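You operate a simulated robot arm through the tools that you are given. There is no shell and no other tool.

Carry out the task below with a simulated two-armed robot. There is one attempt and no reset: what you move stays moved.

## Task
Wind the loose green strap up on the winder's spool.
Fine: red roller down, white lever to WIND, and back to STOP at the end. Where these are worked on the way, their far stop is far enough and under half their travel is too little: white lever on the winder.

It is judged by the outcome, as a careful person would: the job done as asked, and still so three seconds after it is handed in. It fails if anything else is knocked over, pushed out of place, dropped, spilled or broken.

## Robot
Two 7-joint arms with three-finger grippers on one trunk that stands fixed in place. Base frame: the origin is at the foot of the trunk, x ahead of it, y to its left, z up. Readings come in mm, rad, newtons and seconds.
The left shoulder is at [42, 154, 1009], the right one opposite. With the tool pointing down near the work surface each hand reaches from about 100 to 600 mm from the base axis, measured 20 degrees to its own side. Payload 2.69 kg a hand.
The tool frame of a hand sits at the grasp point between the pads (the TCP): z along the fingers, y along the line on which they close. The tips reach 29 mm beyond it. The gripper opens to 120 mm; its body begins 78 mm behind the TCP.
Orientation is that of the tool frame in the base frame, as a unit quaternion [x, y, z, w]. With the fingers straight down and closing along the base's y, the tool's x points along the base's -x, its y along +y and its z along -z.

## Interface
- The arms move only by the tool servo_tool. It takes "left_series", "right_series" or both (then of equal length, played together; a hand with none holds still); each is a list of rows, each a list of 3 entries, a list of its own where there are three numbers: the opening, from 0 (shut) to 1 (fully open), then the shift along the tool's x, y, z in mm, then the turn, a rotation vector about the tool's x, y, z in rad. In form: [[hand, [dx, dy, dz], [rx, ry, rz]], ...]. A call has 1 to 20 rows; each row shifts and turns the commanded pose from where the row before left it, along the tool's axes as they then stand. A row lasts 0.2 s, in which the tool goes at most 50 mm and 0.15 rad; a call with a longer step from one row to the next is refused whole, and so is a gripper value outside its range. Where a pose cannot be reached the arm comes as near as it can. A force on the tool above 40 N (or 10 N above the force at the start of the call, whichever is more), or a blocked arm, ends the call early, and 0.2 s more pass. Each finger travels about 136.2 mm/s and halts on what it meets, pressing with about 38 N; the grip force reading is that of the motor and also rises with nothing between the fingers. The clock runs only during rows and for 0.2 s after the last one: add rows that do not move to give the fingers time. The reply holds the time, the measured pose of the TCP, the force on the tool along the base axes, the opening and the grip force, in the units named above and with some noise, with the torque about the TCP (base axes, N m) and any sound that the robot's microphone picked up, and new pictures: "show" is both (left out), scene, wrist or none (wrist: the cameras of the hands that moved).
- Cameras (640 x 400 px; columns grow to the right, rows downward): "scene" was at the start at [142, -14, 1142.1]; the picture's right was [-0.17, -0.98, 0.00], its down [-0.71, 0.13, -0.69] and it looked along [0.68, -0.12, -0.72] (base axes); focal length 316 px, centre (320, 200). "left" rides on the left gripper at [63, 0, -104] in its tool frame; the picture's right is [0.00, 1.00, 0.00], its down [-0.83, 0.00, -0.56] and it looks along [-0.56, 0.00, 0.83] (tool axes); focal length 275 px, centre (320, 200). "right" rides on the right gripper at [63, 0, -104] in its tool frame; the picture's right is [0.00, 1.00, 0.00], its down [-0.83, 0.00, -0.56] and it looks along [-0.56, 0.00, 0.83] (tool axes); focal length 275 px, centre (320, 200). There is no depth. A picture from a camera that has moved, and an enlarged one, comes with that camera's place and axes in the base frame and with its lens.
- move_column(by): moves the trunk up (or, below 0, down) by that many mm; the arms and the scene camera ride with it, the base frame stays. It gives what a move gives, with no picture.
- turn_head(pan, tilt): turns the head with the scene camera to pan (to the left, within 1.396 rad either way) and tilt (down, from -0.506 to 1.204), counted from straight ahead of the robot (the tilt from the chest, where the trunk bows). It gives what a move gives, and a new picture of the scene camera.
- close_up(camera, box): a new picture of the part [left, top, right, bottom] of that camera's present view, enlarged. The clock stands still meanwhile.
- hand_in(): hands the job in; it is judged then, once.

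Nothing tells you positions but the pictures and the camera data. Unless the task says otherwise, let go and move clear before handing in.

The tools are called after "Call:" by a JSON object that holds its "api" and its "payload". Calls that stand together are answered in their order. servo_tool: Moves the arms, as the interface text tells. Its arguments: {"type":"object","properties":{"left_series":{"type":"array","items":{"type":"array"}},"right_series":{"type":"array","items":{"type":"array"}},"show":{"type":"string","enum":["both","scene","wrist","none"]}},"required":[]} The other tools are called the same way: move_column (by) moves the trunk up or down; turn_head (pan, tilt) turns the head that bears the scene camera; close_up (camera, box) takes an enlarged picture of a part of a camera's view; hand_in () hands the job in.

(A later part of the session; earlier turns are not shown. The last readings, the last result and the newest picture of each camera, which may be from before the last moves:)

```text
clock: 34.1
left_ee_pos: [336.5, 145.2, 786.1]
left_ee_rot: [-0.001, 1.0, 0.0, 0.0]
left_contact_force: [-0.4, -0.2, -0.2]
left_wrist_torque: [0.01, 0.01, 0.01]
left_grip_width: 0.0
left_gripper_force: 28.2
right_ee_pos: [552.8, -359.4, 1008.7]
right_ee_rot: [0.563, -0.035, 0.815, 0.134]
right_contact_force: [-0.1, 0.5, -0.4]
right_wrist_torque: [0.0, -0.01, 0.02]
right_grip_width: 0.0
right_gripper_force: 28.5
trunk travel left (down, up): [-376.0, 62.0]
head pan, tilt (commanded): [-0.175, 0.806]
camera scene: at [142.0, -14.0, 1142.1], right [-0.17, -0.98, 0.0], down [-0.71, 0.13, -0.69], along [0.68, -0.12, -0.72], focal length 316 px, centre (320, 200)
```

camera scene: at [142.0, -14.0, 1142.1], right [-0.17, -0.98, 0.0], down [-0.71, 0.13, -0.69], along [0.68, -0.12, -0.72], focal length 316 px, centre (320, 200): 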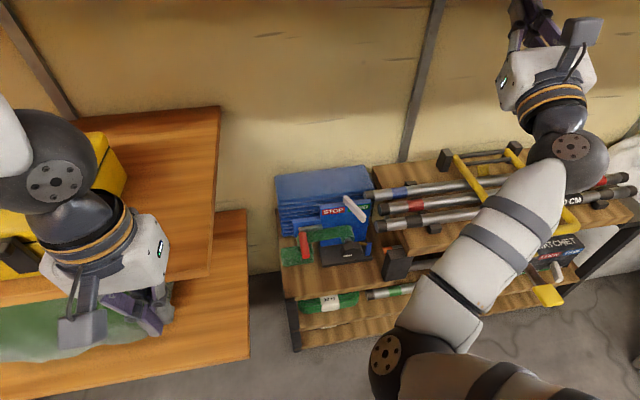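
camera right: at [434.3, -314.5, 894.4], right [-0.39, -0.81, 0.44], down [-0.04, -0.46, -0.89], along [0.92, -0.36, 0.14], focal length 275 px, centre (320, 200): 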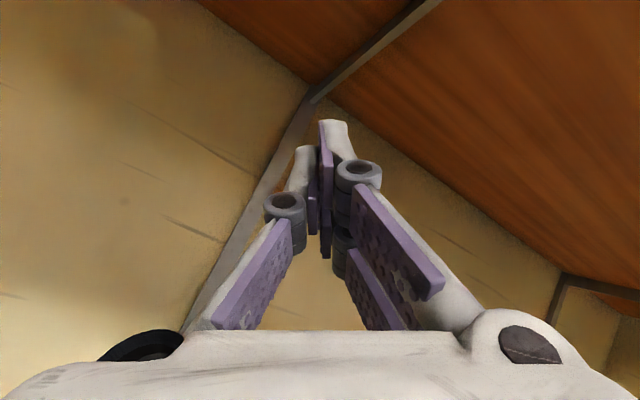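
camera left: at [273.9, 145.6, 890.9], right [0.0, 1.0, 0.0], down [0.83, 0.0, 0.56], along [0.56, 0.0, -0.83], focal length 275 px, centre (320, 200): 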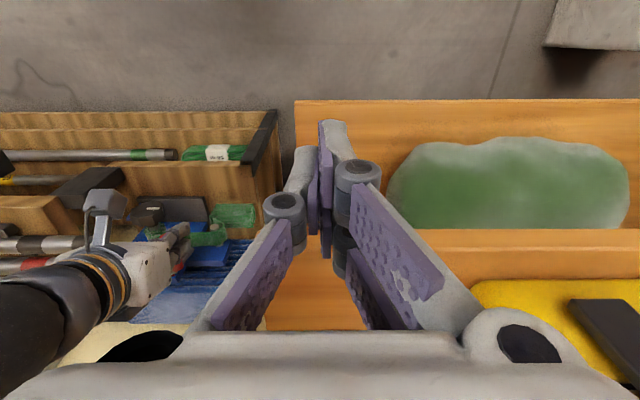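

That works. I'll keep pitching down, then move the hand back and down.

Call:
{"api": "servo_tool", "payload": {"right_series": [[0, [0, 0, 0], [0, -0.12, 0]], [0, [0, 0, 0], [0, -0.12, 0]], [0, [0, 0, 0], [0, -0.12, 0]], [0, [0, 0, -20], [0, 0, 0]], [0, [0, 0, -20], [0, 0, 0]], [0, [0, 0, 0], [0, 0, 0]]], "show": "scene"}}

```text
clock: 35.5
left_ee_pos: [337.6, 145.8, 785.3]
left_ee_rot: [0.001, 1.0, 0.0, 0.001]
left_contact_force: [0.2, 0.2, 0.5]
left_wrist_torque: [0.0, -0.04, -0.02]
left_grip_width: 0.1
left_gripper_force: 28.7
right_ee_pos: [517.0, -349.1, 992.7]
right_ee_rot: [0.71, -0.056, 0.691, 0.124]
right_contact_force: [-0.1, 0.3, 0.0]
right_wrist_torque: [0.01, -0.02, 0.02]
right_grip_width: 0.0
right_gripper_force: 29.1
trunk travel left (down, up): [-376.0, 62.0]
head pan, tilt (commanded): [-0.175, 0.806]
camera scene: at [142.0, -14.0, 1142.1], right [-0.17, -0.98, 0.0], down [-0.71, 0.13, -0.69], along [0.68, -0.12, -0.72], focal length 316 px, centre (320, 200)
```

scene: 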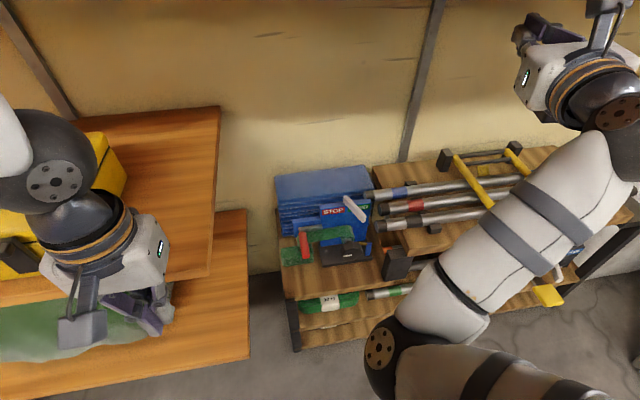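

The hand points forward again. I'll now unroll the wrist here in open air to get back to the middle of its roll range.

Call:
{"api": "servo_tool", "payload": {"right_series": [[0, [0, 0, 0], [0, 0, 0.14]], [0, [0, 0, 0], [0, 0, 0.14]], [0, [0, 0, 0], [0, 0, 0.14]], [0, [0, 0, 0], [0, 0, 0.14]], [0, [0, 0, 0], [0, 0, 0.14]], [0, [0, 0, 0], [0, 0, 0.14]]], "show": "scene"}}

```text
clock: 36.9
left_ee_pos: [337.5, 145.7, 786.0]
left_ee_rot: [0.0, 1.0, 0.001, -0.001]
left_contact_force: [0.5, 0.4, -0.4]
left_wrist_torque: [0.01, -0.02, -0.01]
left_grip_width: 0.0
left_gripper_force: 28.2
right_ee_pos: [515.5, -348.3, 993.7]
right_ee_rot: [0.625, -0.34, 0.682, -0.168]
right_contact_force: [-0.7, -0.8, 0.2]
right_wrist_torque: [-0.01, 0.04, 0.0]
right_grip_width: 0.2
right_gripper_force: 29.0
trunk travel left (down, up): [-376.0, 62.0]
head pan, tilt (commanded): [-0.175, 0.806]
camera scene: at [142.0, -14.0, 1142.1], right [-0.17, -0.98, 0.0], down [-0.71, 0.13, -0.69], along [0.68, -0.12, -0.72], focal length 316 px, centre (320, 200)
```

scene: 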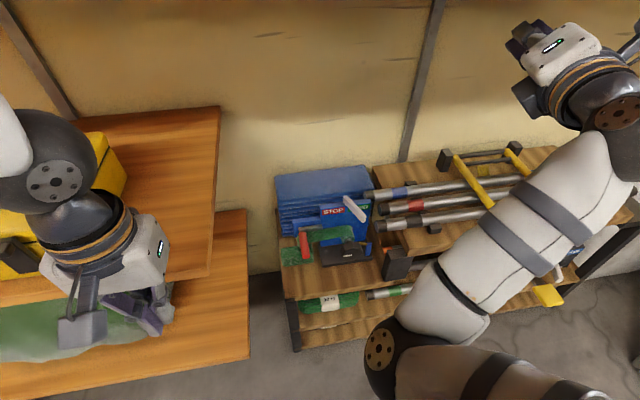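

Unrolling works cleanly. I'll unroll a bit more, then bring the hand back and toward the winder's height.

Call:
{"api": "servo_tool", "payload": {"right_series": [[0, [0, 0, 0], [0, 0, 0.14]], [0, [0, 0, 0], [0, 0, 0.14]], [0, [0, 0, 0], [0, 0, 0.14]], [0, [0, 0, 0], [0, 0, 0.14]], [0, [0, 0, 0], [0, 0, 0.14]], [0, [0, 0, 0], [0, 0, 0.14]], [0, [0, 0, -40], [0, 0, 0]], [0, [0, 0, -40], [0, 0, 0]], [0, [0, 0, 0], [0, 0, 0]]], "show": "scene"}}

```text
clock: 38.9
left_ee_pos: [337.6, 145.6, 786.3]
left_ee_rot: [0.0, 1.0, 0.0, 0.0]
left_contact_force: [-0.7, -0.2, 0.3]
left_wrist_torque: [-0.01, -0.03, 0.01]
left_grip_width: 0.1
left_gripper_force: 28.8
right_ee_pos: [472.4, -346.3, 1008.6]
right_ee_rot: [0.423, -0.557, 0.563, -0.441]
right_contact_force: [-0.1, -0.4, -0.1]
right_wrist_torque: [0.01, -0.02, -0.02]
right_grip_width: 0.0
right_gripper_force: 28.7
right hand out of reach, approached as far as the arm can: row 7, 8
trunk travel left (down, up): [-376.0, 62.0]
head pan, tilt (commanded): [-0.175, 0.806]
camera scene: at [142.0, -14.0, 1142.1], right [-0.17, -0.98, 0.0], down [-0.71, 0.13, -0.69], along [0.68, -0.12, -0.72], focal length 316 px, centre (320, 200)
```

scene: 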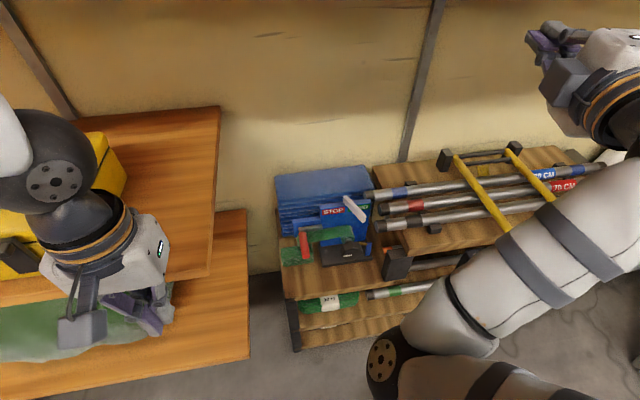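

I'll now lower the hand (base −z is the tool's +y here) step by step and watch the arm.

Call:
{"api": "servo_tool", "payload": {"right_series": [[0, [0, 40, 0], [0, 0, 0]], [0, [0, 40, 0], [0, 0, 0]], [0, [0, 40, 0], [0, 0, 0]], [0, [0, 40, 0], [0, 0, 0]], [0, [0, 0, 0], [0, 0, 0]]], "show": "scene"}}

```text
clock: 39.4
left_ee_pos: [337.9, 145.9, 784.7]
left_ee_rot: [0.001, 1.0, -0.001, 0.0]
left_contact_force: [-0.9, 0.7, -1.1]
left_wrist_torque: [0.06, 0.01, -0.01]
left_grip_width: 0.0
left_gripper_force: 28.6
right_ee_pos: [473.5, -347.8, 1050.8]
right_ee_rot: [0.363, -0.507, 0.604, -0.495]
right_contact_force: [-0.2, 0.8, -0.6]
right_wrist_torque: [0.04, 0.01, -0.01]
right_grip_width: 0.0
right_gripper_force: 28.5
trunk travel left (down, up): [-376.0, 62.0]
head pan, tilt (commanded): [-0.175, 0.806]
stopped in row 2 (right hand): the arm was blocked; the commanded pose is now the measured one
camera scene: at [142.0, -14.0, 1142.1], right [-0.17, -0.98, 0.0], down [-0.71, 0.13, -0.69], along [0.68, -0.12, -0.72], focal length 316 px, centre (320, 200)
```

scene: 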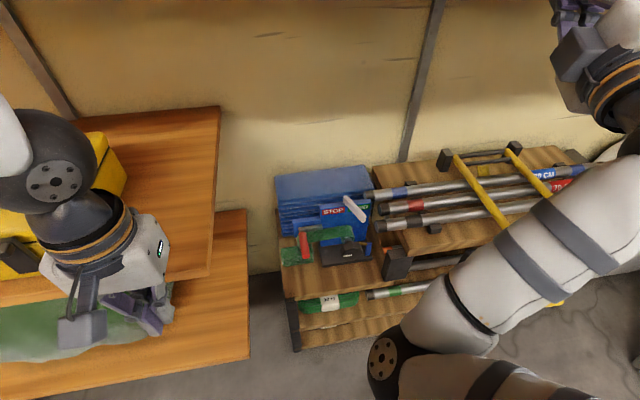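

The elbow is folded to its limit here because the hand is too far back. I'll go forward first, then pitch level and lower.

Call:
{"api": "servo_tool", "payload": {"right_series": [[0, [0, 0, 35], [0, 0, 0]], [0, [0, 0, 35], [0, 0, 0]], [0, [0, 20, 0], [-0.07, 0, 0]], [0, [0, 30, 0], [-0.07, 0, 0]], [0, [0, 30, 0], [-0.07, 0, 0]], [0, [0, 0, 0], [0, 0, 0]]], "show": "scene"}}

```text
clock: 40.8
left_ee_pos: [337.0, 147.1, 784.8]
left_ee_rot: [0.0, 1.0, 0.0, 0.0]
left_contact_force: [0.4, -0.4, 0.0]
left_wrist_torque: [0.02, 0.01, 0.0]
left_grip_width: 0.1
left_gripper_force: 28.3
right_ee_pos: [552.1, -362.2, 984.6]
right_ee_rot: [-0.415, 0.569, -0.546, 0.454]
right_contact_force: [-0.2, 0.0, 0.7]
right_wrist_torque: [0.01, -0.01, 0.02]
right_grip_width: 0.0
right_gripper_force: 28.8
trunk travel left (down, up): [-376.0, 62.0]
head pan, tilt (commanded): [-0.175, 0.806]
camera scene: at [141.9, -14.0, 1142.1], right [-0.17, -0.98, 0.0], down [-0.71, 0.13, -0.69], along [0.68, -0.12, -0.72], focal length 316 px, centre (320, 200)
```

scene: 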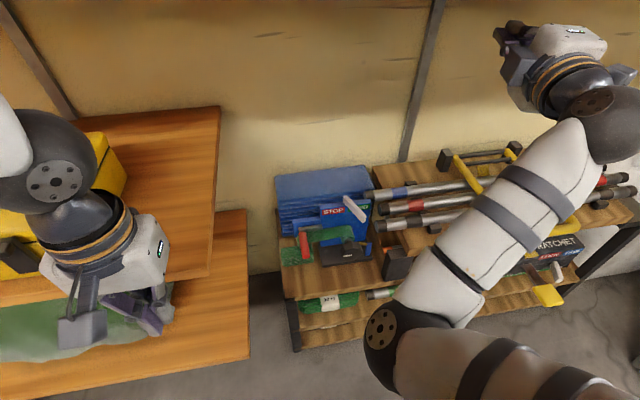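

Good, level again. Lowering further while turning the hand straight ahead.

Call:
{"api": "servo_tool", "payload": {"right_series": [[0, [0, 35, 0], [0, -0.06, 0]], [0, [0, 35, 0], [0, -0.06, 0]], [0, [0, 35, 0], [0, -0.06, 0]], [0, [0, 35, 0], [0, -0.06, 0]], [0, [0, 0, 0], [0, 0, 0]]], "show": "scene"}}

```text
clock: 42.0
left_ee_pos: [337.7, 146.2, 785.1]
left_ee_rot: [0.0, 1.0, -0.001, 0.0]
left_contact_force: [-0.4, -0.9, 0.7]
left_wrist_torque: [0.0, -0.03, -0.03]
left_grip_width: 0.0
left_gripper_force: 28.1
right_ee_pos: [557.1, -370.0, 860.7]
right_ee_rot: [0.475, -0.499, 0.514, -0.511]
right_contact_force: [-0.3, 0.5, 0.2]
right_wrist_torque: [-0.01, 0.02, 0.0]
right_grip_width: 0.0
right_gripper_force: 28.7
trunk travel left (down, up): [-376.0, 62.0]
head pan, tilt (commanded): [-0.175, 0.806]
camera scene: at [141.9, -14.0, 1142.1], right [-0.17, -0.98, 0.0], down [-0.71, 0.13, -0.69], along [0.68, -0.12, -0.72], focal length 316 px, centre (320, 200)
```

scene: 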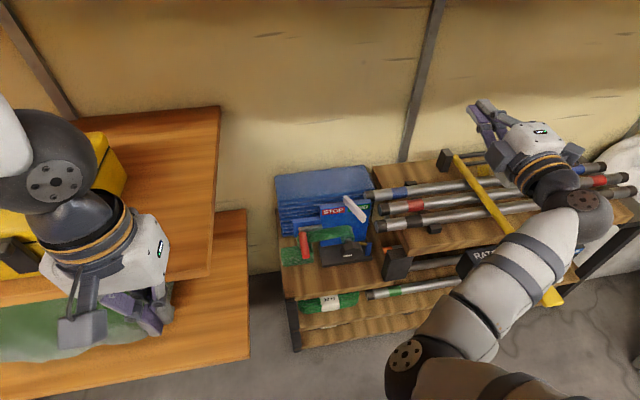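

Now straight ahead and clear of the bars. I'll move left, back and down toward the front of the winder in moderate steps.

Call:
{"api": "servo_tool", "payload": {"right_series": [[0, [-25, 10, -8], [0, 0, 0]], [0, [-25, 10, -8], [0, 0, 0]], [0, [-25, 10, -8], [0, 0, 0]], [0, [-25, 10, -8], [0, 0, 0]], [0, [0, 0, 0], [0, 0, 0]]], "show": "scene"}}

```text
clock: 42.4
left_ee_pos: [338.5, 145.7, 785.2]
left_ee_rot: [0.0, 1.0, 0.0, 0.0]
left_contact_force: [0.9, -0.5, -0.4]
left_wrist_torque: [0.03, -0.03, 0.04]
left_grip_width: 0.1
left_gripper_force: 28.6
right_ee_pos: [574.7, -330.2, 961.2]
right_ee_rot: [-0.414, 0.444, -0.551, 0.573]
right_contact_force: [0.6, -0.9, -0.5]
right_wrist_torque: [-0.05, 0.01, -0.01]
right_grip_width: 0.2
right_gripper_force: 28.3
trunk travel left (down, up): [-376.0, 62.0]
head pan, tilt (commanded): [-0.175, 0.806]
stopped in row 2 (right hand): the arm was blocked; the commanded pose is now the measured one
camera scene: at [142.0, -14.6, 1142.1], right [-0.17, -0.98, 0.0], down [-0.71, 0.13, -0.69], along [0.68, -0.12, -0.72], focal length 316 px, centre (320, 200)
```

scene: 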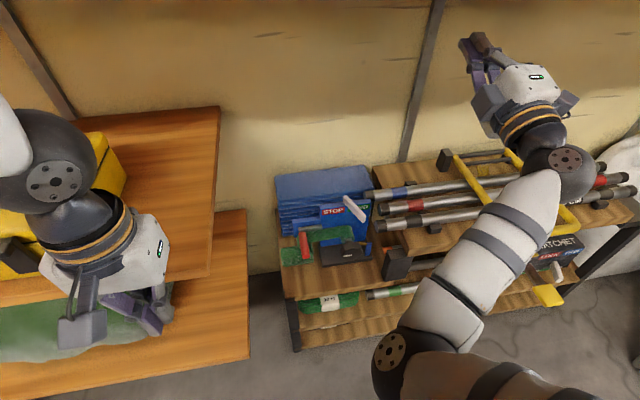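

The elbow is wedged on the inner side in this configuration. I'll unroll the wrist fully here, then pitch the hand down toward its starting posture so the elbow comes back out.

Call:
{"api": "servo_tool", "payload": {"right_series": [[0, [0, 0, 0], [0, 0, 0.14]], [0, [0, 0, 0], [0, 0, 0.14]], [0, [0, 0, 0], [0, 0, 0.14]], [0, [0, 0, 0], [0, 0, 0.14]], [0, [0, 0, 0], [0, 0, 0.14]], [0, [0, 0, 0], [0, 0, 0.14]]], "show": "scene"}}

```text
clock: 43.8
left_ee_pos: [337.7, 144.7, 785.2]
left_ee_rot: [0.0, 1.0, 0.0, 0.0]
left_contact_force: [0.5, 0.1, -0.4]
left_wrist_torque: [0.01, -0.01, 0.0]
left_grip_width: 0.2
left_gripper_force: 28.6
right_ee_pos: [572.1, -329.6, 959.2]
right_ee_rot: [-0.197, 0.576, -0.268, 0.747]
right_contact_force: [0.2, 0.0, -0.4]
right_wrist_torque: [0.01, -0.01, -0.04]
right_grip_width: 0.0
right_gripper_force: 28.1
trunk travel left (down, up): [-376.0, 62.0]
head pan, tilt (commanded): [-0.175, 0.806]
camera scene: at [142.0, -14.0, 1142.1], right [-0.17, -0.98, 0.0], down [-0.71, 0.13, -0.69], along [0.68, -0.12, -0.72], focal length 316 px, centre (320, 200)
```

scene: 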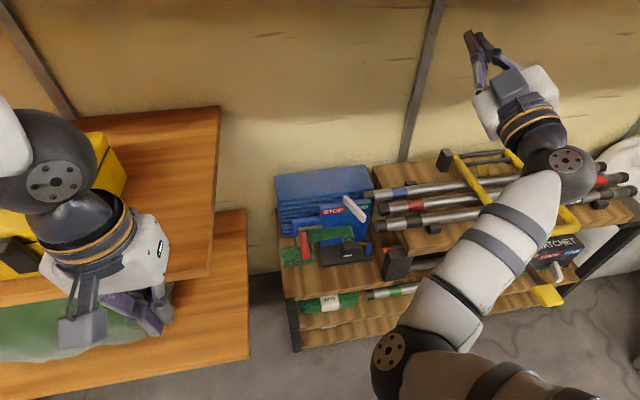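

Call:
{"api": "servo_tool", "payload": {"right_series": [[0, [0, 0, 0], [0, 0, 0.14]], [0, [0, 0, 0], [0, 0, 0.14]], [0, [0, 0, 0], [0, 0, 0.14]], [0, [0, 0, 0], [0, 0, 0.14]], [0, [0, 0, 0], [0, 0, 0.1]], [0, [0, 0, 0], [0, 0.12, 0]], [0, [0, 0, 0], [0, 0.12, 0]], [0, [0, 0, 0], [0, 0.12, 0]], [0, [0, 0, 0], [0, 0, 0]]], "show": "scene"}}

```text
clock: 45.8
left_ee_pos: [337.3, 146.6, 785.4]
left_ee_rot: [-0.001, 1.0, 0.0, 0.0]
left_contact_force: [0.3, 0.7, 1.0]
left_wrist_torque: [-0.03, -0.01, 0.02]
left_grip_width: 0.2
left_gripper_force: 28.4
right_ee_pos: [573.7, -328.2, 956.8]
right_ee_rot: [0.002, 0.742, -0.01, 0.671]
right_contact_force: [-0.2, 0.6, 0.5]
right_wrist_torque: [-0.01, 0.01, 0.0]
right_grip_width: 0.1
right_gripper_force: 28.1
trunk travel left (down, up): [-376.0, 62.0]
head pan, tilt (commanded): [-0.175, 0.806]
camera scene: at [142.0, -14.0, 1142.1], right [-0.17, -0.98, 0.0], down [-0.71, 0.13, -0.69], along [0.68, -0.12, -0.72], focal length 316 px, centre (320, 200)
```

scene: 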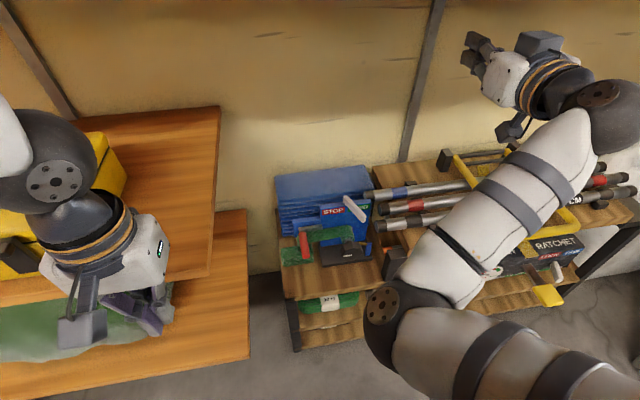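

Reachable and clean. I'll continue pitching the hand down.

Call:
{"api": "servo_tool", "payload": {"right_series": [[0, [0, 0, 0], [0, 0.13, 0]], [0, [0, 0, 0], [0, 0.13, 0]], [0, [0, 0, 0], [0, 0.13, 0]], [0, [0, 0, 0], [0, 0.13, 0]], [0, [0, 0, 0], [0, 0.13, 0]], [0, [0, 0, 0], [0, 0.13, 0]], [0, [0, 0, 0], [0, 0, 0]]], "show": "scene"}}

```text
clock: 47.3
left_ee_pos: [347.3, 140.4, 788.0]
left_ee_rot: [-0.001, 1.0, 0.005, -0.001]
left_contact_force: [3.4, -1.9, -1.2]
left_wrist_torque: [0.24, 0.36, -0.03]
left_grip_width: 0.0
left_gripper_force: 28.7
right_ee_pos: [541.4, -362.8, 888.0]
right_ee_rot: [0.074, 0.95, -0.021, 0.302]
right_contact_force: [3.9, -3.3, -2.0]
right_wrist_torque: [0.18, 0.12, 0.14]
right_grip_width: 0.1
right_gripper_force: 28.3
trunk travel left (down, up): [-376.0, 62.0]
head pan, tilt (commanded): [-0.175, 0.806]
stopped in row 7 (right hand): the arm was blocked; the commanded pose is now the measured one
camera scene: at [152.5, -21.9, 1143.5], right [-0.17, -0.98, 0.0], down [-0.72, 0.13, -0.68], along [0.67, -0.12, -0.73], focal length 316 px, centre (320, 200)
```

scene: 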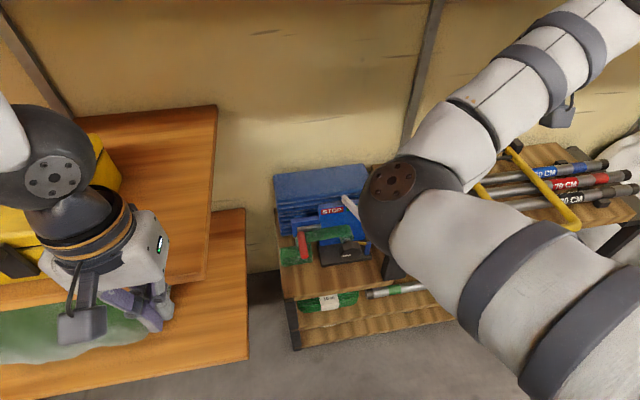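

The elbow swung up and the arm shook but nothing on the bench seems touched. I'll hold still and check.

Call:
{"api": "servo_tool", "payload": {"right_series": [[0, [0, 0, 0], [0, 0, 0]], [0, [0, 0, 0], [0, 0, 0]]]}}

Call:
{"api": "close_up", "payload": {"camera": "scene", "box": [260, 130, 640, 370]}}

```text
clock: 47.9
left_ee_pos: [336.4, 146.7, 786.6]
left_ee_rot: [0.0, 1.0, -0.001, 0.001]
left_contact_force: [-0.3, -0.5, 0.4]
left_wrist_torque: [-0.04, -0.01, 0.03]
left_grip_width: 0.0
left_gripper_force: 28.0
right_ee_pos: [530.7, -357.1, 890.3]
right_ee_rot: [0.073, 0.949, -0.024, 0.305]
right_contact_force: [-0.5, 0.8, 0.1]
right_wrist_torque: [0.0, 0.0, 0.01]
right_grip_width: 0.0
right_gripper_force: 28.4
trunk travel left (down, up): [-376.0, 62.0]
head pan, tilt (commanded): [-0.175, 0.806]
camera scene: at [140.7, -13.3, 1142.6], right [-0.17, -0.98, 0.0], down [-0.71, 0.13, -0.69], along [0.68, -0.12, -0.72], focal length 316 px, centre (320, 200)
camera right: at [420.6, -338.6, 938.6], right [0.15, 0.99, 0.0], down [0.35, -0.05, 0.94], along [0.93, -0.14, -0.35], focal length 275 px, centre (320, 200)
```

scene: 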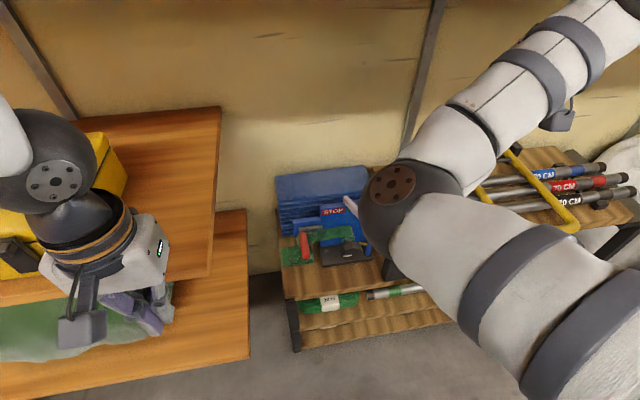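
right: 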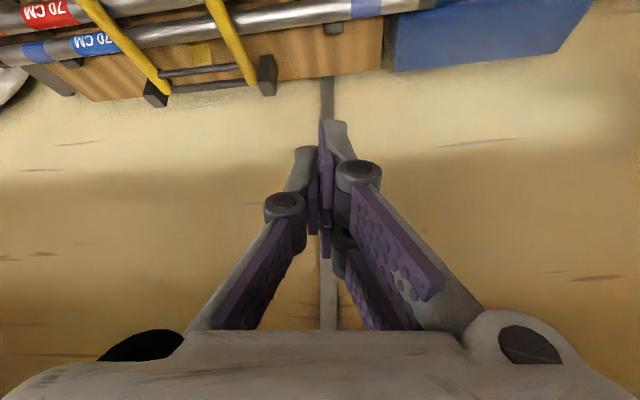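

```text
1.67 times, centred on (450, 250) of scene
camera zoom: at [140.7, -13.3, 1142.6], right [-0.17, -0.98, 0.0], down [-0.71, 0.13, -0.69], along [0.68, -0.12, -0.72], focal length 526 px, centre (103, 117)
```

zoom: 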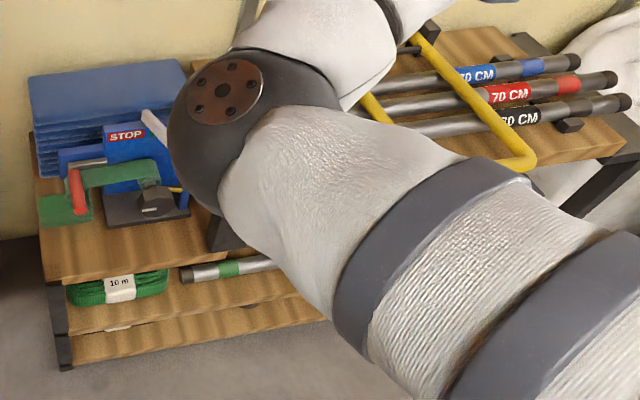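

Everything on the bench is intact. I'll creep the right hand back toward its starting place with small steps.

Call:
{"api": "servo_tool", "payload": {"right_series": [[0, [18, 1, -3], [-0.022, 0, -0.031]], [0, [18, 1, -3], [-0.022, 0, -0.031]], [0, [18, 1, -3], [-0.022, 0, -0.031]], [0, [18, 1, -3], [-0.022, 0, -0.031]], [0, [0, 0, 0], [0, 0, 0]]], "show": "scene"}}

```text
clock: 49.1
left_ee_pos: [337.4, 147.1, 785.4]
left_ee_rot: [0.0, 1.0, 0.001, 0.0]
left_contact_force: [-0.3, 0.4, 0.3]
left_wrist_torque: [0.0, 0.0, -0.02]
left_grip_width: 0.1
left_gripper_force: 28.3
right_ee_pos: [466.8, -347.8, 856.2]
right_ee_rot: [0.0, 0.952, -0.001, 0.305]
right_contact_force: [0.8, 0.4, -0.2]
right_wrist_torque: [-0.03, 0.02, -0.02]
right_grip_width: 0.0
right_gripper_force: 28.1
trunk travel left (down, up): [-376.0, 62.0]
head pan, tilt (commanded): [-0.175, 0.806]
camera scene: at [142.0, -14.0, 1142.1], right [-0.17, -0.98, 0.0], down [-0.71, 0.13, -0.69], along [0.68, -0.12, -0.72], focal length 316 px, centre (320, 200)
```

scene: 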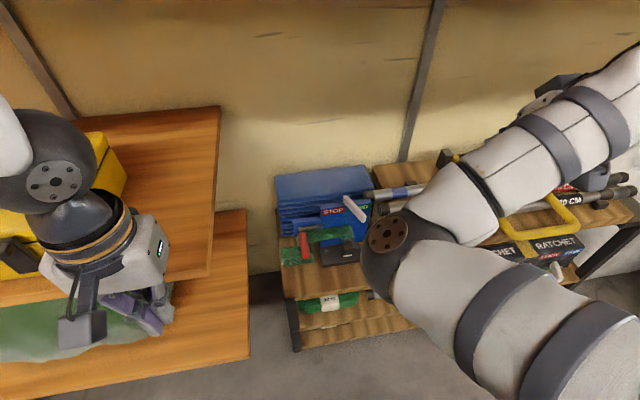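

Call:
{"api": "servo_tool", "payload": {"right_series": [[0, [16, 1, 1.7], [0, 0.1, 0]], [0, [16, 1, 1.7], [0, 0.1, 0]], [0, [16, 1, 1.7], [0, 0.1, 0]], [0, [16, 1, 1.7], [0, 0.1, 0]], [0, [16, 1, 1.7], [0, 0.1, 0]], [0, [16, 1, 1.7], [0, 0.1, 0]], [0, [0, 0, 0], [0, 0, 0]]], "show": "scene"}}

```text
clock: 50.7
left_ee_pos: [336.7, 145.0, 785.9]
left_ee_rot: [0.0, 1.0, 0.0, 0.0]
left_contact_force: [-0.3, -0.1, -0.6]
left_wrist_torque: [0.0, 0.01, -0.02]
left_grip_width: 0.1
left_gripper_force: 28.8
right_ee_pos: [391.2, -358.5, 808.4]
right_ee_rot: [0.001, 1.0, -0.001, 0.01]
right_contact_force: [-0.5, 0.4, 0.2]
right_wrist_torque: [0.01, 0.0, 0.0]
right_grip_width: 0.2
right_gripper_force: 28.4
right hand out of reach, approached as far as the arm can: row 1, 2, 3, 4, 5
trunk travel left (down, up): [-376.0, 62.0]
head pan, tilt (commanded): [-0.175, 0.806]
camera scene: at [142.0, -14.0, 1142.1], right [-0.17, -0.98, 0.0], down [-0.71, 0.13, -0.69], along [0.68, -0.12, -0.72], focal length 316 px, centre (320, 200)
```

scene: 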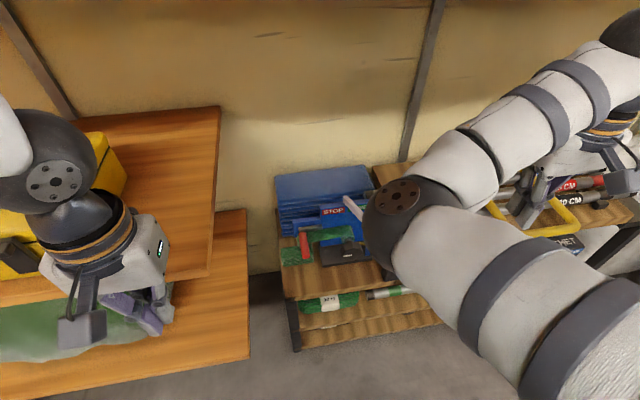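

The elbow has ended up on the inner side. Rolling the wrist the other way (positive) past joint-7's range should swing the elbow back out. I'll move a bit forward/up to open space and roll in small steps.

Call:
{"api": "servo_tool", "payload": {"right_series": [[0, [-25, 0, -15], [0, -0.1, 0]], [0, [-25, 0, -15], [0, -0.1, 0]], [0, [-25, 0, -15], [0, -0.1, 0]], [0, [0, 0, 0], [0, -0.1, 0]], [0, [0, 0, 0], [0, 0, 0.14]], [0, [0, 0, 0], [0, 0, 0.14]], [0, [0, 0, 0], [0, 0, 0.14]], [0, [0, 0, 0], [0, 0, 0.14]]], "show": "scene"}}

```text
clock: 52.5
left_ee_pos: [336.7, 145.5, 786.4]
left_ee_rot: [0.0, 1.0, 0.0, 0.0]
left_contact_force: [-0.6, 0.7, 0.8]
left_wrist_torque: [0.01, -0.01, 0.01]
left_grip_width: 0.4
left_gripper_force: 28.7
right_ee_pos: [461.3, -357.4, 862.2]
right_ee_rot: [0.272, 0.94, 0.057, 0.2]
right_contact_force: [1.1, 0.5, -0.1]
right_wrist_torque: [0.01, -0.01, -0.01]
right_grip_width: 0.1
right_gripper_force: 28.4
trunk travel left (down, up): [-376.0, 62.0]
head pan, tilt (commanded): [-0.175, 0.806]
camera scene: at [142.0, -14.0, 1142.1], right [-0.17, -0.98, 0.0], down [-0.71, 0.13, -0.69], along [0.68, -0.12, -0.72], focal length 316 px, centre (320, 200)
```

scene: 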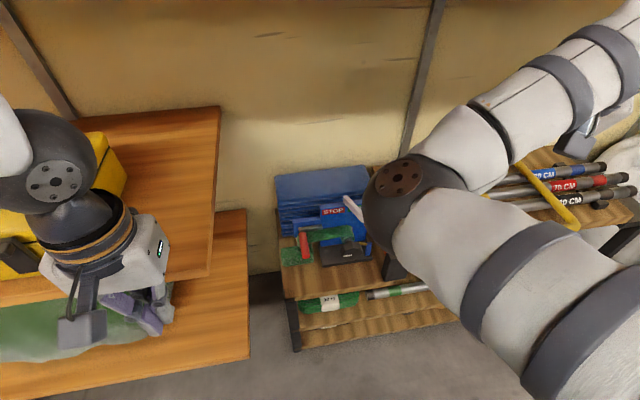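

Call:
{"api": "servo_tool", "payload": {"right_series": [[0, [0, 0, 0], [0, 0, 0.14]], [0, [0, 0, 0], [0, 0, 0.14]], [0, [0, 0, 0], [0, 0, 0.14]], [0, [0, 0, 0], [0, 0, 0.14]], [0, [0, 0, 0], [0, 0, 0.14]], [0, [0, 0, 0], [0, 0, 0.14]]], "show": "scene"}}

```text
clock: 53.9
left_ee_pos: [337.3, 145.7, 784.9]
left_ee_rot: [0.0, 1.0, 0.0, 0.001]
left_contact_force: [0.0, 0.0, 0.1]
left_wrist_torque: [-0.03, -0.05, -0.02]
left_grip_width: 0.1
left_gripper_force: 28.8
right_ee_pos: [443.5, -400.4, 864.5]
right_ee_rot: [0.635, 0.743, 0.133, 0.164]
right_contact_force: [0.0, -0.3, 0.0]
right_wrist_torque: [0.03, -0.03, -0.01]
right_grip_width: 0.0
right_gripper_force: 28.2
right hand out of reach, approached as far as the arm can: row 4, 5, 6
trunk travel left (down, up): [-376.0, 62.0]
head pan, tilt (commanded): [-0.175, 0.806]
camera scene: at [141.3, -13.7, 1142.3], right [-0.17, -0.98, 0.0], down [-0.71, 0.13, -0.69], along [0.68, -0.12, -0.72], focal length 316 px, centre (320, 200)
```

scene: 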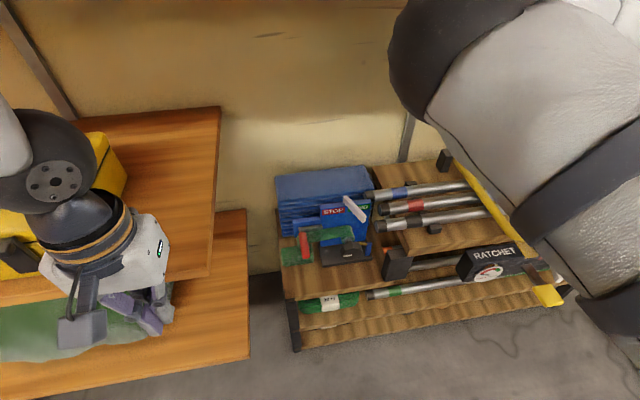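

The elbow is rising out of the inner position. I'll continue a little and watch.

Call:
{"api": "servo_tool", "payload": {"right_series": [[0, [0, 0, 0], [0, 0, 0.1]], [0, [0, 0, 0], [0, 0, 0.1]], [0, [0, 0, 0], [0, 0, 0]]], "show": "scene"}}

```text
clock: 54.7
left_ee_pos: [337.1, 146.0, 785.4]
left_ee_rot: [0.0, 1.0, 0.0, -0.001]
left_contact_force: [-0.5, 0.2, 0.1]
left_wrist_torque: [0.01, 0.0, 0.01]
left_grip_width: 0.1
left_gripper_force: 28.4
right_ee_pos: [442.8, -400.1, 864.1]
right_ee_rot: [0.648, 0.732, 0.137, 0.156]
right_contact_force: [-0.9, 0.9, -0.3]
right_wrist_torque: [0.02, 0.03, 0.0]
right_grip_width: 0.1
right_gripper_force: 29.1
right hand out of reach, approached as far as the arm can: row 1, 2
trunk travel left (down, up): [-376.0, 62.0]
head pan, tilt (commanded): [-0.175, 0.806]
camera scene: at [142.1, -13.9, 1142.1], right [-0.17, -0.98, 0.0], down [-0.71, 0.13, -0.69], along [0.68, -0.12, -0.72], focal length 316 px, centre (320, 200)
```

scene: 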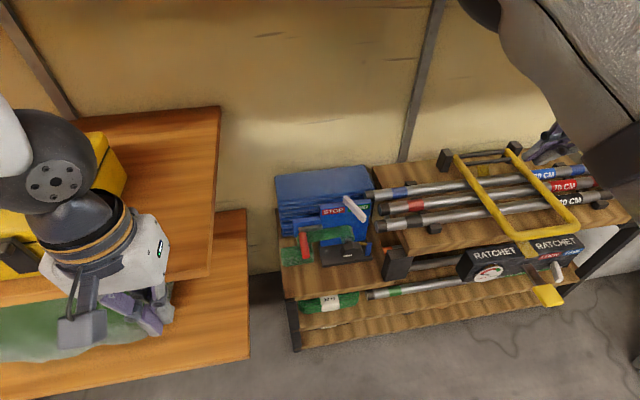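

The elbow has swung up and outward. Now I'll roll the wrist back.

Call:
{"api": "servo_tool", "payload": {"right_series": [[0, [0, 0, 0], [0, 0, -0.14]], [0, [0, 0, 0], [0, 0, -0.14]], [0, [0, 0, 0], [0, 0, -0.14]], [0, [0, 0, 0], [0, 0, -0.14]], [0, [0, 0, 0], [0, 0, -0.14]], [0, [0, 0, 0], [0, 0, -0.14]], [0, [0, 0, 0], [0, 0, 0]]], "show": "scene"}}

```text
clock: 56.3
left_ee_pos: [337.2, 145.7, 785.9]
left_ee_rot: [0.0, 1.0, 0.0, 0.0]
left_contact_force: [0.3, 0.0, -1.0]
left_wrist_torque: [0.03, 0.0, 0.03]
left_grip_width: 0.1
left_gripper_force: 28.7
right_ee_pos: [443.5, -400.3, 863.3]
right_ee_rot: [0.293, 0.933, 0.062, 0.199]
right_contact_force: [-1.0, -0.9, 0.7]
right_wrist_torque: [0.0, -0.03, 0.0]
right_grip_width: 0.0
right_gripper_force: 28.1
trunk travel left (down, up): [-376.0, 62.0]
head pan, tilt (commanded): [-0.175, 0.806]
camera scene: at [142.0, -14.0, 1142.1], right [-0.17, -0.98, 0.0], down [-0.71, 0.13, -0.69], along [0.68, -0.12, -0.72], focal length 316 px, centre (320, 200)
```

scene: 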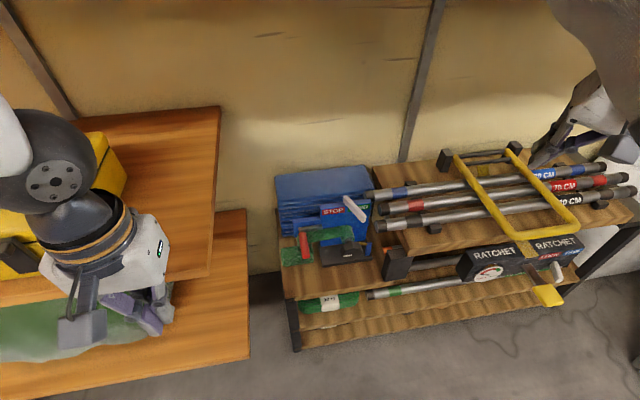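

The elbow is out again and the pose is reachable. I'll straighten the yaw, and take a close look at the knob, base and shelf heights meanwhile.

Call:
{"api": "servo_tool", "payload": {"right_series": [[0, [0, 0, 0], [0, 0, -0.14]], [0, [0, 0, 0], [0, 0, -0.14]], [0, [0, 0, 0], [0, 0, -0.14]], [0, [0, 0, 0], [0, 0, -0.14]], [0, [0, 0, 0], [0, 0, -0.05]], [0, [0, 0, 0], [0, 0, 0]]], "show": "scene"}}

Call:
{"api": "close_up", "payload": {"camera": "scene", "box": [270, 180, 398, 270]}}

Call:
{"api": "close_up", "payload": {"camera": "left", "box": [60, 170, 280, 300]}}

```text
clock: 57.7
left_ee_pos: [336.3, 146.2, 786.0]
left_ee_rot: [0.0, 1.0, 0.001, 0.001]
left_contact_force: [1.1, 0.5, -0.8]
left_wrist_torque: [0.02, 0.01, 0.01]
left_grip_width: 0.0
left_gripper_force: 28.4
right_ee_pos: [444.1, -401.0, 864.1]
right_ee_rot: [-0.001, 0.978, -0.001, 0.207]
right_contact_force: [0.2, 1.0, -0.4]
right_wrist_torque: [0.05, -0.03, -0.01]
right_grip_width: 0.0
right_gripper_force: 28.5
trunk travel left (down, up): [-376.0, 62.0]
head pan, tilt (commanded): [-0.175, 0.806]
camera scene: at [142.0, -14.0, 1142.1], right [-0.17, -0.98, 0.0], down [-0.71, 0.13, -0.69], along [0.68, -0.12, -0.72], focal length 316 px, centre (320, 200)
```

scene: 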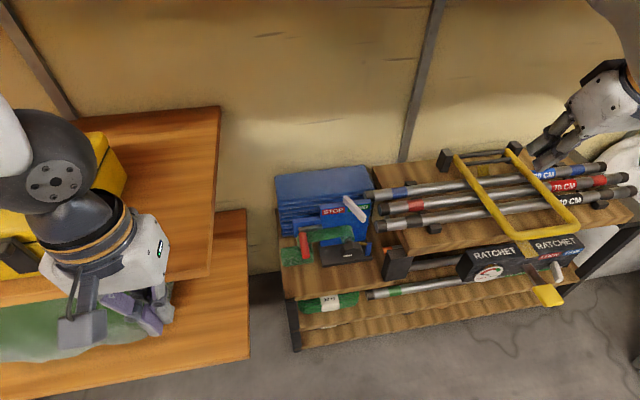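

```text
4.44 times, centred on (334, 225) of scene
camera zoom: at [142.0, -14.0, 1142.1], right [-0.17, -0.98, 0.0], down [-0.71, 0.13, -0.69], along [0.68, -0.12, -0.72], focal length 1403 px, centre (258, 89)
```

zoom: 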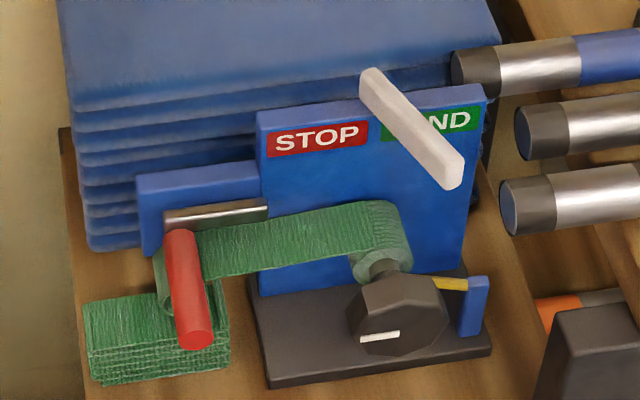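

```text
2.91 times, centred on (170, 235) of left
camera zoom: at [274.0, 145.6, 890.9], right [0.0, 1.0, 0.0], down [0.83, 0.0, 0.56], along [0.56, 0.0, -0.83], focal length 801 px, centre (756, 98)
```

zoom: 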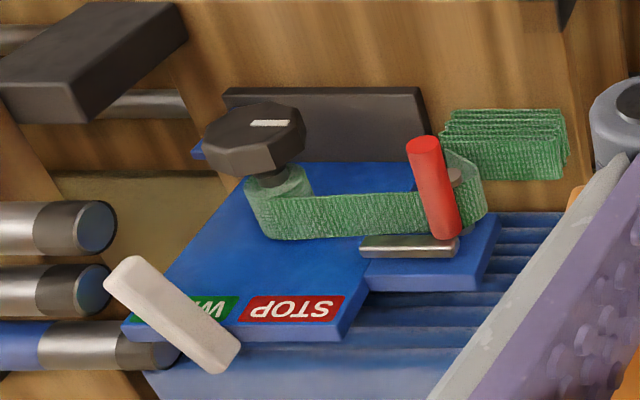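

The knob centre comes out at about [575,−169,488], diameter ≈57 mm, and the shelf top is ≈405 mm. I'll take the right hand back in front of the winder, then point it forward again, staying within the safe roll range.

Call:
{"api": "servo_tool", "payload": {"right_series": [[0, [12.3, 29, 24.6], [0, 0, 0]], [0, [12.3, 29, 24.6], [0, 0, 0]], [0, [12.3, 29, 24.6], [0, 0, 0]], [0, [12.3, 29, 24.6], [0, 0, 0]], [0, [12.3, 29, 24.6], [0, 0, 0]], [0, [12.3, 29, 24.6], [0, 0, 0]], [0, [12.3, 29, 24.6], [0, 0, 0]], [0, [12.3, 29, 24.6], [0, 0, 0]], [0, [0, 0, 0], [0, 0, 0]]], "show": "scene"}}

```text
clock: 59.7
left_ee_pos: [337.3, 145.6, 785.0]
left_ee_rot: [0.0, 1.0, -0.001, 0.0]
left_contact_force: [0.0, -0.7, 0.2]
left_wrist_torque: [0.02, -0.02, -0.02]
left_grip_width: 0.1
left_gripper_force: 28.5
right_ee_pos: [435.7, -167.9, 643.0]
right_ee_rot: [0.002, 0.978, 0.0, 0.209]
right_contact_force: [-0.2, 0.0, -0.9]
right_wrist_torque: [0.03, 0.03, 0.03]
right_grip_width: 0.0
right_gripper_force: 28.2
trunk travel left (down, up): [-376.0, 62.0]
head pan, tilt (commanded): [-0.175, 0.806]
camera scene: at [141.9, -13.9, 1142.1], right [-0.17, -0.98, 0.0], down [-0.71, 0.13, -0.69], along [0.68, -0.12, -0.72], focal length 316 px, centre (320, 200)
```

scene: 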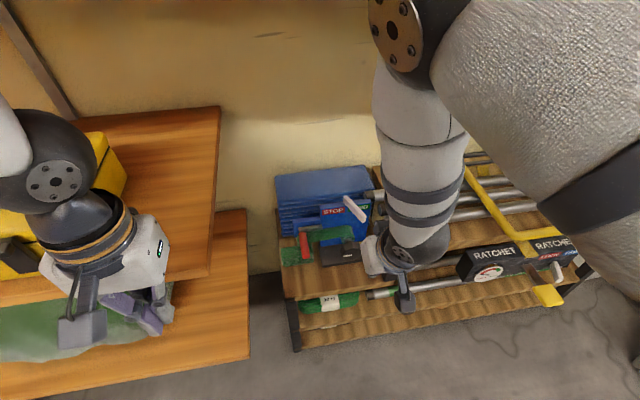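

Call:
{"api": "servo_tool", "payload": {"right_series": [[0, [0, 0, 0], [0, -0.144, 0]], [0, [0, 0, 0], [0, -0.144, 0]], [0, [0, 0, 0], [0, -0.144, 0]], [0, [0, 0, 0], [0, -0.144, 0]], [0, [0, 0, 0], [0, -0.144, 0]], [0, [0, 0, 0], [0, -0.144, 0]], [0, [0, 0, 0], [0, -0.144, 0]], [0, [0, 0, 0], [0, -0.142, 0]], [0, [0, 0, 0], [0, 0, 0]]], "show": "scene"}}

```text
clock: 61.7
left_ee_pos: [337.6, 146.0, 785.6]
left_ee_rot: [0.0, 1.0, 0.0, 0.0]
left_contact_force: [0.0, -0.2, -0.7]
left_wrist_torque: [-0.02, 0.01, 0.0]
left_grip_width: 0.0
left_gripper_force: 28.4
right_ee_pos: [435.1, -170.0, 644.4]
right_ee_rot: [-0.001, 0.707, 0.0, 0.707]
right_contact_force: [-0.8, -0.1, -0.2]
right_wrist_torque: [0.01, 0.01, 0.03]
right_grip_width: 0.0
right_gripper_force: 28.8
trunk travel left (down, up): [-376.0, 62.0]
head pan, tilt (commanded): [-0.175, 0.806]
camera scene: at [141.9, -14.0, 1142.1], right [-0.17, -0.98, 0.0], down [-0.71, 0.13, -0.69], along [0.68, -0.12, -0.72], focal length 316 px, centre (320, 200)
```

scene: 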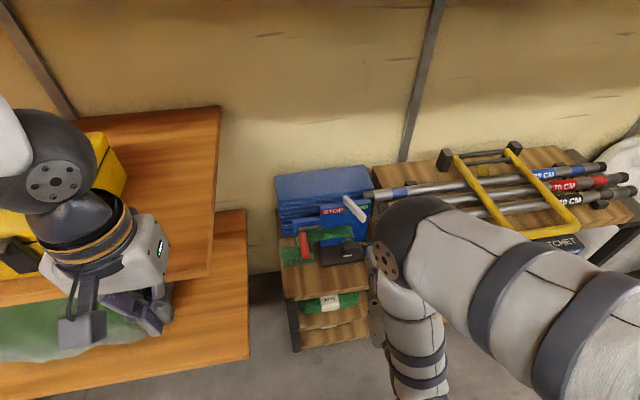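

The hand points forward at [435,−170,644]. I'll test a modest positive roll here.

Call:
{"api": "servo_tool", "payload": {"right_series": [[0, [0, 0, 0], [0, 0, 0.14]], [0, [0, 0, 0], [0, 0, 0.14]], [0, [0, 0, 0], [0, 0, 0.14]], [0, [0, 0, 0], [0, 0, 0.14]], [0, [0, 0, 0], [0, 0, 0]]], "show": "scene"}}

```text
clock: 62.9
left_ee_pos: [337.4, 146.7, 785.1]
left_ee_rot: [0.0, 1.0, -0.001, -0.001]
left_contact_force: [0.5, -0.5, -0.5]
left_wrist_torque: [0.03, 0.01, 0.04]
left_grip_width: 0.0
left_gripper_force: 28.2
right_ee_pos: [434.0, -168.3, 643.2]
right_ee_rot: [0.195, 0.68, 0.195, 0.679]
right_contact_force: [-0.2, -0.5, -0.6]
right_wrist_torque: [0.0, -0.01, 0.0]
right_grip_width: 0.1
right_gripper_force: 28.4
trunk travel left (down, up): [-376.0, 62.0]
head pan, tilt (commanded): [-0.175, 0.806]
camera scene: at [142.0, -14.0, 1142.1], right [-0.17, -0.98, 0.0], down [-0.71, 0.13, -0.69], along [0.68, -0.12, -0.72], focal length 316 px, centre (320, 200)
```

scene: 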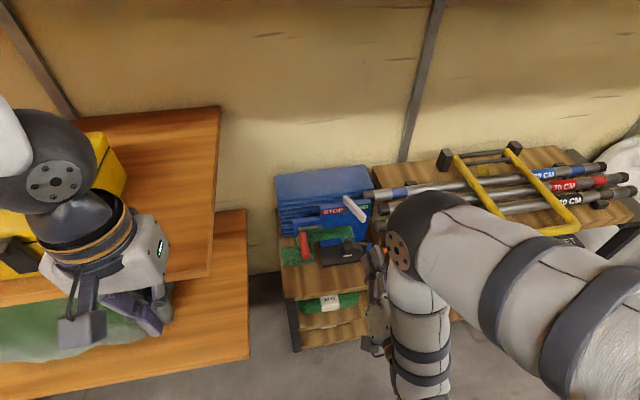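

Call:
{"api": "servo_tool", "payload": {"right_series": [[0, [0, 0, 0], [0, 0, 0.14]], [0, [0, 0, 0], [0, 0, 0.14]], [0, [0, 0, 0], [0, 0, 0.14]], [0, [0, 0, 0], [0, 0, 0.14]], [0, [0, 0, 0], [0, 0, 0]]], "show": "scene"}}

```text
clock: 64.1
left_ee_pos: [337.5, 146.8, 785.7]
left_ee_rot: [0.001, 1.0, 0.0, 0.0]
left_contact_force: [0.5, 0.2, 1.3]
left_wrist_torque: [-0.02, 0.01, -0.01]
left_grip_width: 0.0
left_gripper_force: 28.4
right_ee_pos: [433.8, -169.3, 642.7]
right_ee_rot: [0.377, 0.599, 0.375, 0.599]
right_contact_force: [0.0, -0.4, 0.3]
right_wrist_torque: [0.03, -0.01, 0.01]
right_grip_width: 0.1
right_gripper_force: 28.5
trunk travel left (down, up): [-376.0, 62.0]
head pan, tilt (commanded): [-0.175, 0.806]
camera scene: at [142.0, -14.0, 1142.1], right [-0.17, -0.98, 0.0], down [-0.71, 0.13, -0.69], along [0.68, -0.12, -0.72], focal length 316 px, centre (320, 200)
```

scene: 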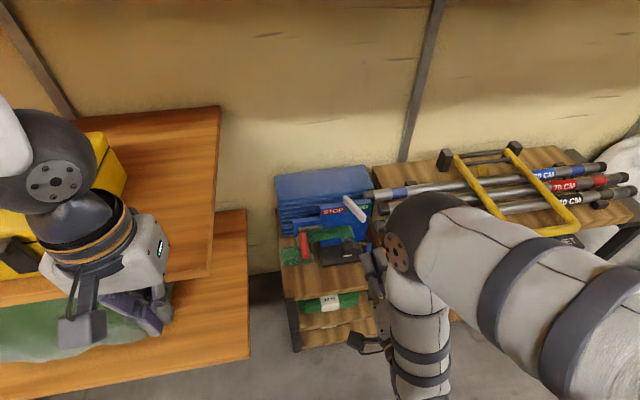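

Positive roll to +1.1 rad is fine too. I'll roll back to 0 and lower the hand to the knob's height (z≈488), still in front of the shelf.

Call:
{"api": "servo_tool", "payload": {"right_series": [[0, [0, 0, 0], [0, 0, -0.14]], [0, [0, 0, 0], [0, 0, -0.14]], [0, [0, 0, 0], [0, 0, -0.14]], [0, [0, 0, 0], [0, 0, -0.14]], [0, [0, 0, 0], [0, 0, -0.14]], [0, [0, 0, 0], [0, 0, -0.14]], [0, [0, 0, 0], [0, 0, -0.14]], [0, [0, 0, 0], [0, 0, -0.14]], [0, [39, 0, 0], [0, 0, 0]], [0, [39, 0, 0], [0, 0, 0]], [0, [39, 0, 0], [0, 0, 0]], [0, [38, 0, 0], [0, 0, 0]], [0, [0, 0, 0], [0, 0, 0]]]}}

```text
clock: 66.9
left_ee_pos: [336.5, 146.3, 784.6]
left_ee_rot: [0.0, 1.0, 0.0, -0.001]
left_contact_force: [-0.4, -0.2, 0.0]
left_wrist_torque: [0.02, 0.01, 0.02]
left_grip_width: 0.4
left_gripper_force: 29.1
right_ee_pos: [435.3, -171.8, 487.7]
right_ee_rot: [0.0, 0.708, -0.001, 0.706]
right_contact_force: [-0.7, 0.7, -0.1]
right_wrist_torque: [-0.01, -0.02, -0.02]
right_grip_width: 0.0
right_gripper_force: 29.0
trunk travel left (down, up): [-376.0, 62.0]
head pan, tilt (commanded): [-0.175, 0.806]
camera scene: at [141.9, -14.0, 1142.1], right [-0.17, -0.98, 0.0], down [-0.71, 0.13, -0.69], along [0.68, -0.12, -0.72], focal length 316 px, centre (320, 200)
camera right: at [331.7, -170.7, 424.4], right [0.0, 1.0, -0.01], down [-0.55, 0.01, 0.83], along [0.83, 0.0, 0.55], focal length 275 px, centre (320, 200)
```

scene: 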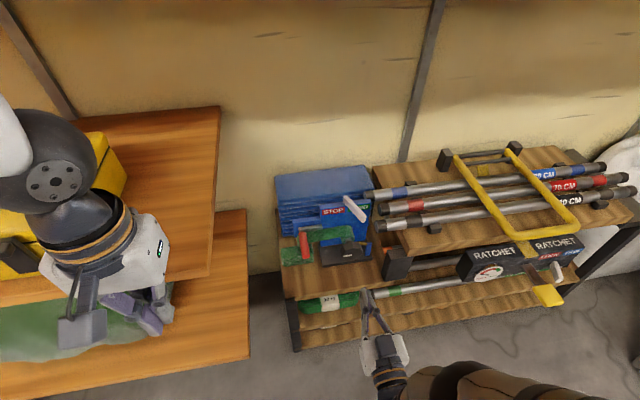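
right: 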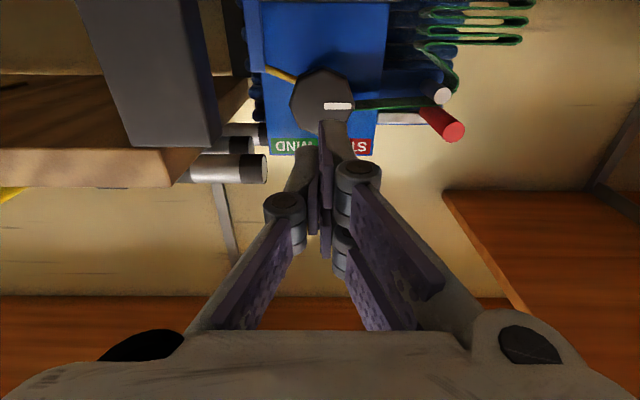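

The hand's camera now sees the knob from the front. I'll zoom in for its exact centre.

Call:
{"api": "close_up", "payload": {"camera": "right", "box": [240, 0, 480, 160]}}

Call:
{"api": "close_up", "payload": {"camera": "scene", "box": [300, 200, 420, 380]}}

```text
2.50 times, centred on (360, 80) of right
camera zoom: at [331.7, -170.7, 424.4], right [0.0, 1.0, -0.01], down [-0.55, 0.01, 0.83], along [0.83, 0.0, 0.55], focal length 688 px, centre (220, 500)
```

zoom: 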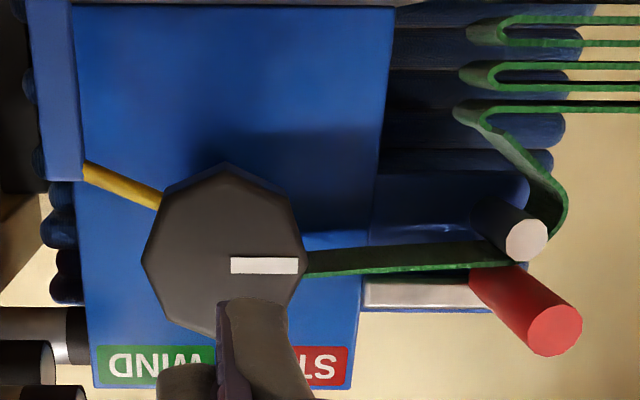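

```text
2.22 times, centred on (360, 290) of scene
camera zoom: at [141.9, -14.0, 1142.1], right [-0.17, -0.98, 0.0], down [-0.71, 0.13, -0.69], along [0.68, -0.12, -0.72], focal length 702 px, centre (231, 0)
```

zoom: 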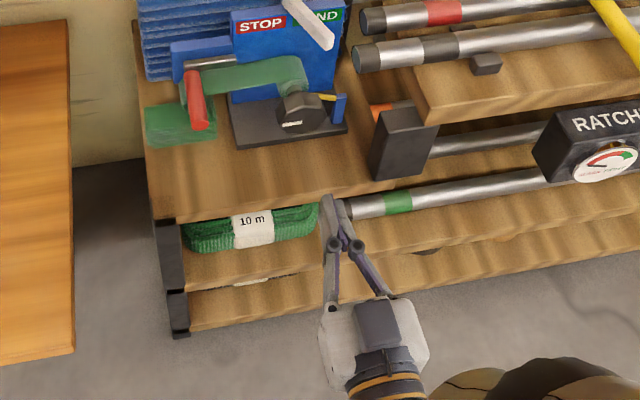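

The knob is an octagon with its axis at about y=−170, z=486.5 and its front face at x≈563. I'll open the fingers to 70 mm, roll to −1 rad (start of a stroke), then look before advancing.

Call:
{"api": "servo_tool", "payload": {"right_series": [[0.58, [1.2, 1.8, 0], [0, 0, 0]], [0.58, [0, 0, 0], [0, 0, -0.143]], [0.58, [0, 0, 0], [0, 0, -0.143]], [0.58, [0, 0, 0], [0, 0, -0.143]], [0.58, [0, 0, 0], [0, 0, -0.143]], [0.58, [0, 0, 0], [0, 0, -0.143]], [0.58, [0, 0, 0], [0, 0, -0.143]], [0.58, [0, 0, 0], [0, 0, -0.143]], [0.58, [0, 0, 0], [0, 0, 0]]]}}

```text
clock: 68.9
left_ee_pos: [338.1, 146.3, 785.0]
left_ee_rot: [-0.001, 1.0, 0.0, 0.001]
left_contact_force: [0.6, -1.1, -0.3]
left_wrist_torque: [-0.01, 0.0, 0.03]
left_grip_width: 0.0
left_gripper_force: 29.1
right_ee_pos: [434.4, -167.4, 487.8]
right_ee_rot: [-0.341, 0.62, -0.34, 0.619]
right_contact_force: [0.1, 0.9, -0.2]
right_wrist_torque: [0.03, 0.02, 0.0]
right_grip_width: 69.4
right_gripper_force: 0.1
trunk travel left (down, up): [-376.0, 62.0]
head pan, tilt (commanded): [-0.175, 0.806]
camera scene: at [142.0, -14.0, 1142.1], right [-0.17, -0.98, 0.0], down [-0.71, 0.13, -0.69], along [0.68, -0.12, -0.72], focal length 316 px, centre (320, 200)
camera right: at [330.5, -219.1, 453.6], right [0.0, 0.53, -0.85], down [-0.55, 0.7, 0.44], along [0.83, 0.47, 0.3], focal length 275 px, centre (320, 200)
```

scene: 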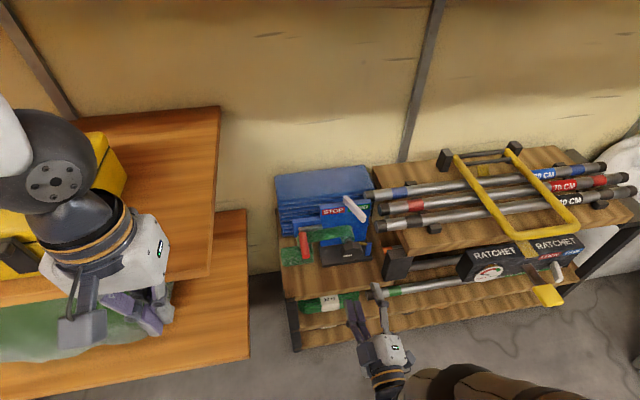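
right: 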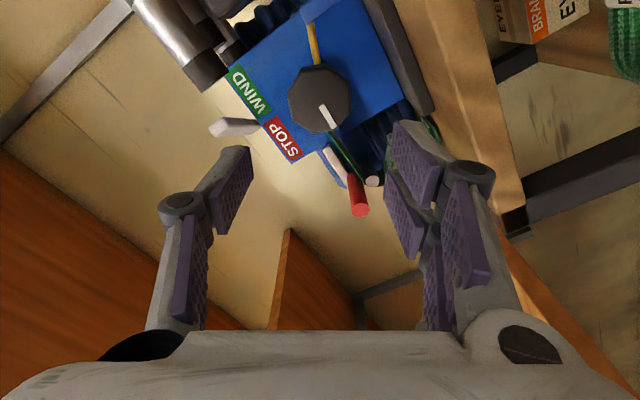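

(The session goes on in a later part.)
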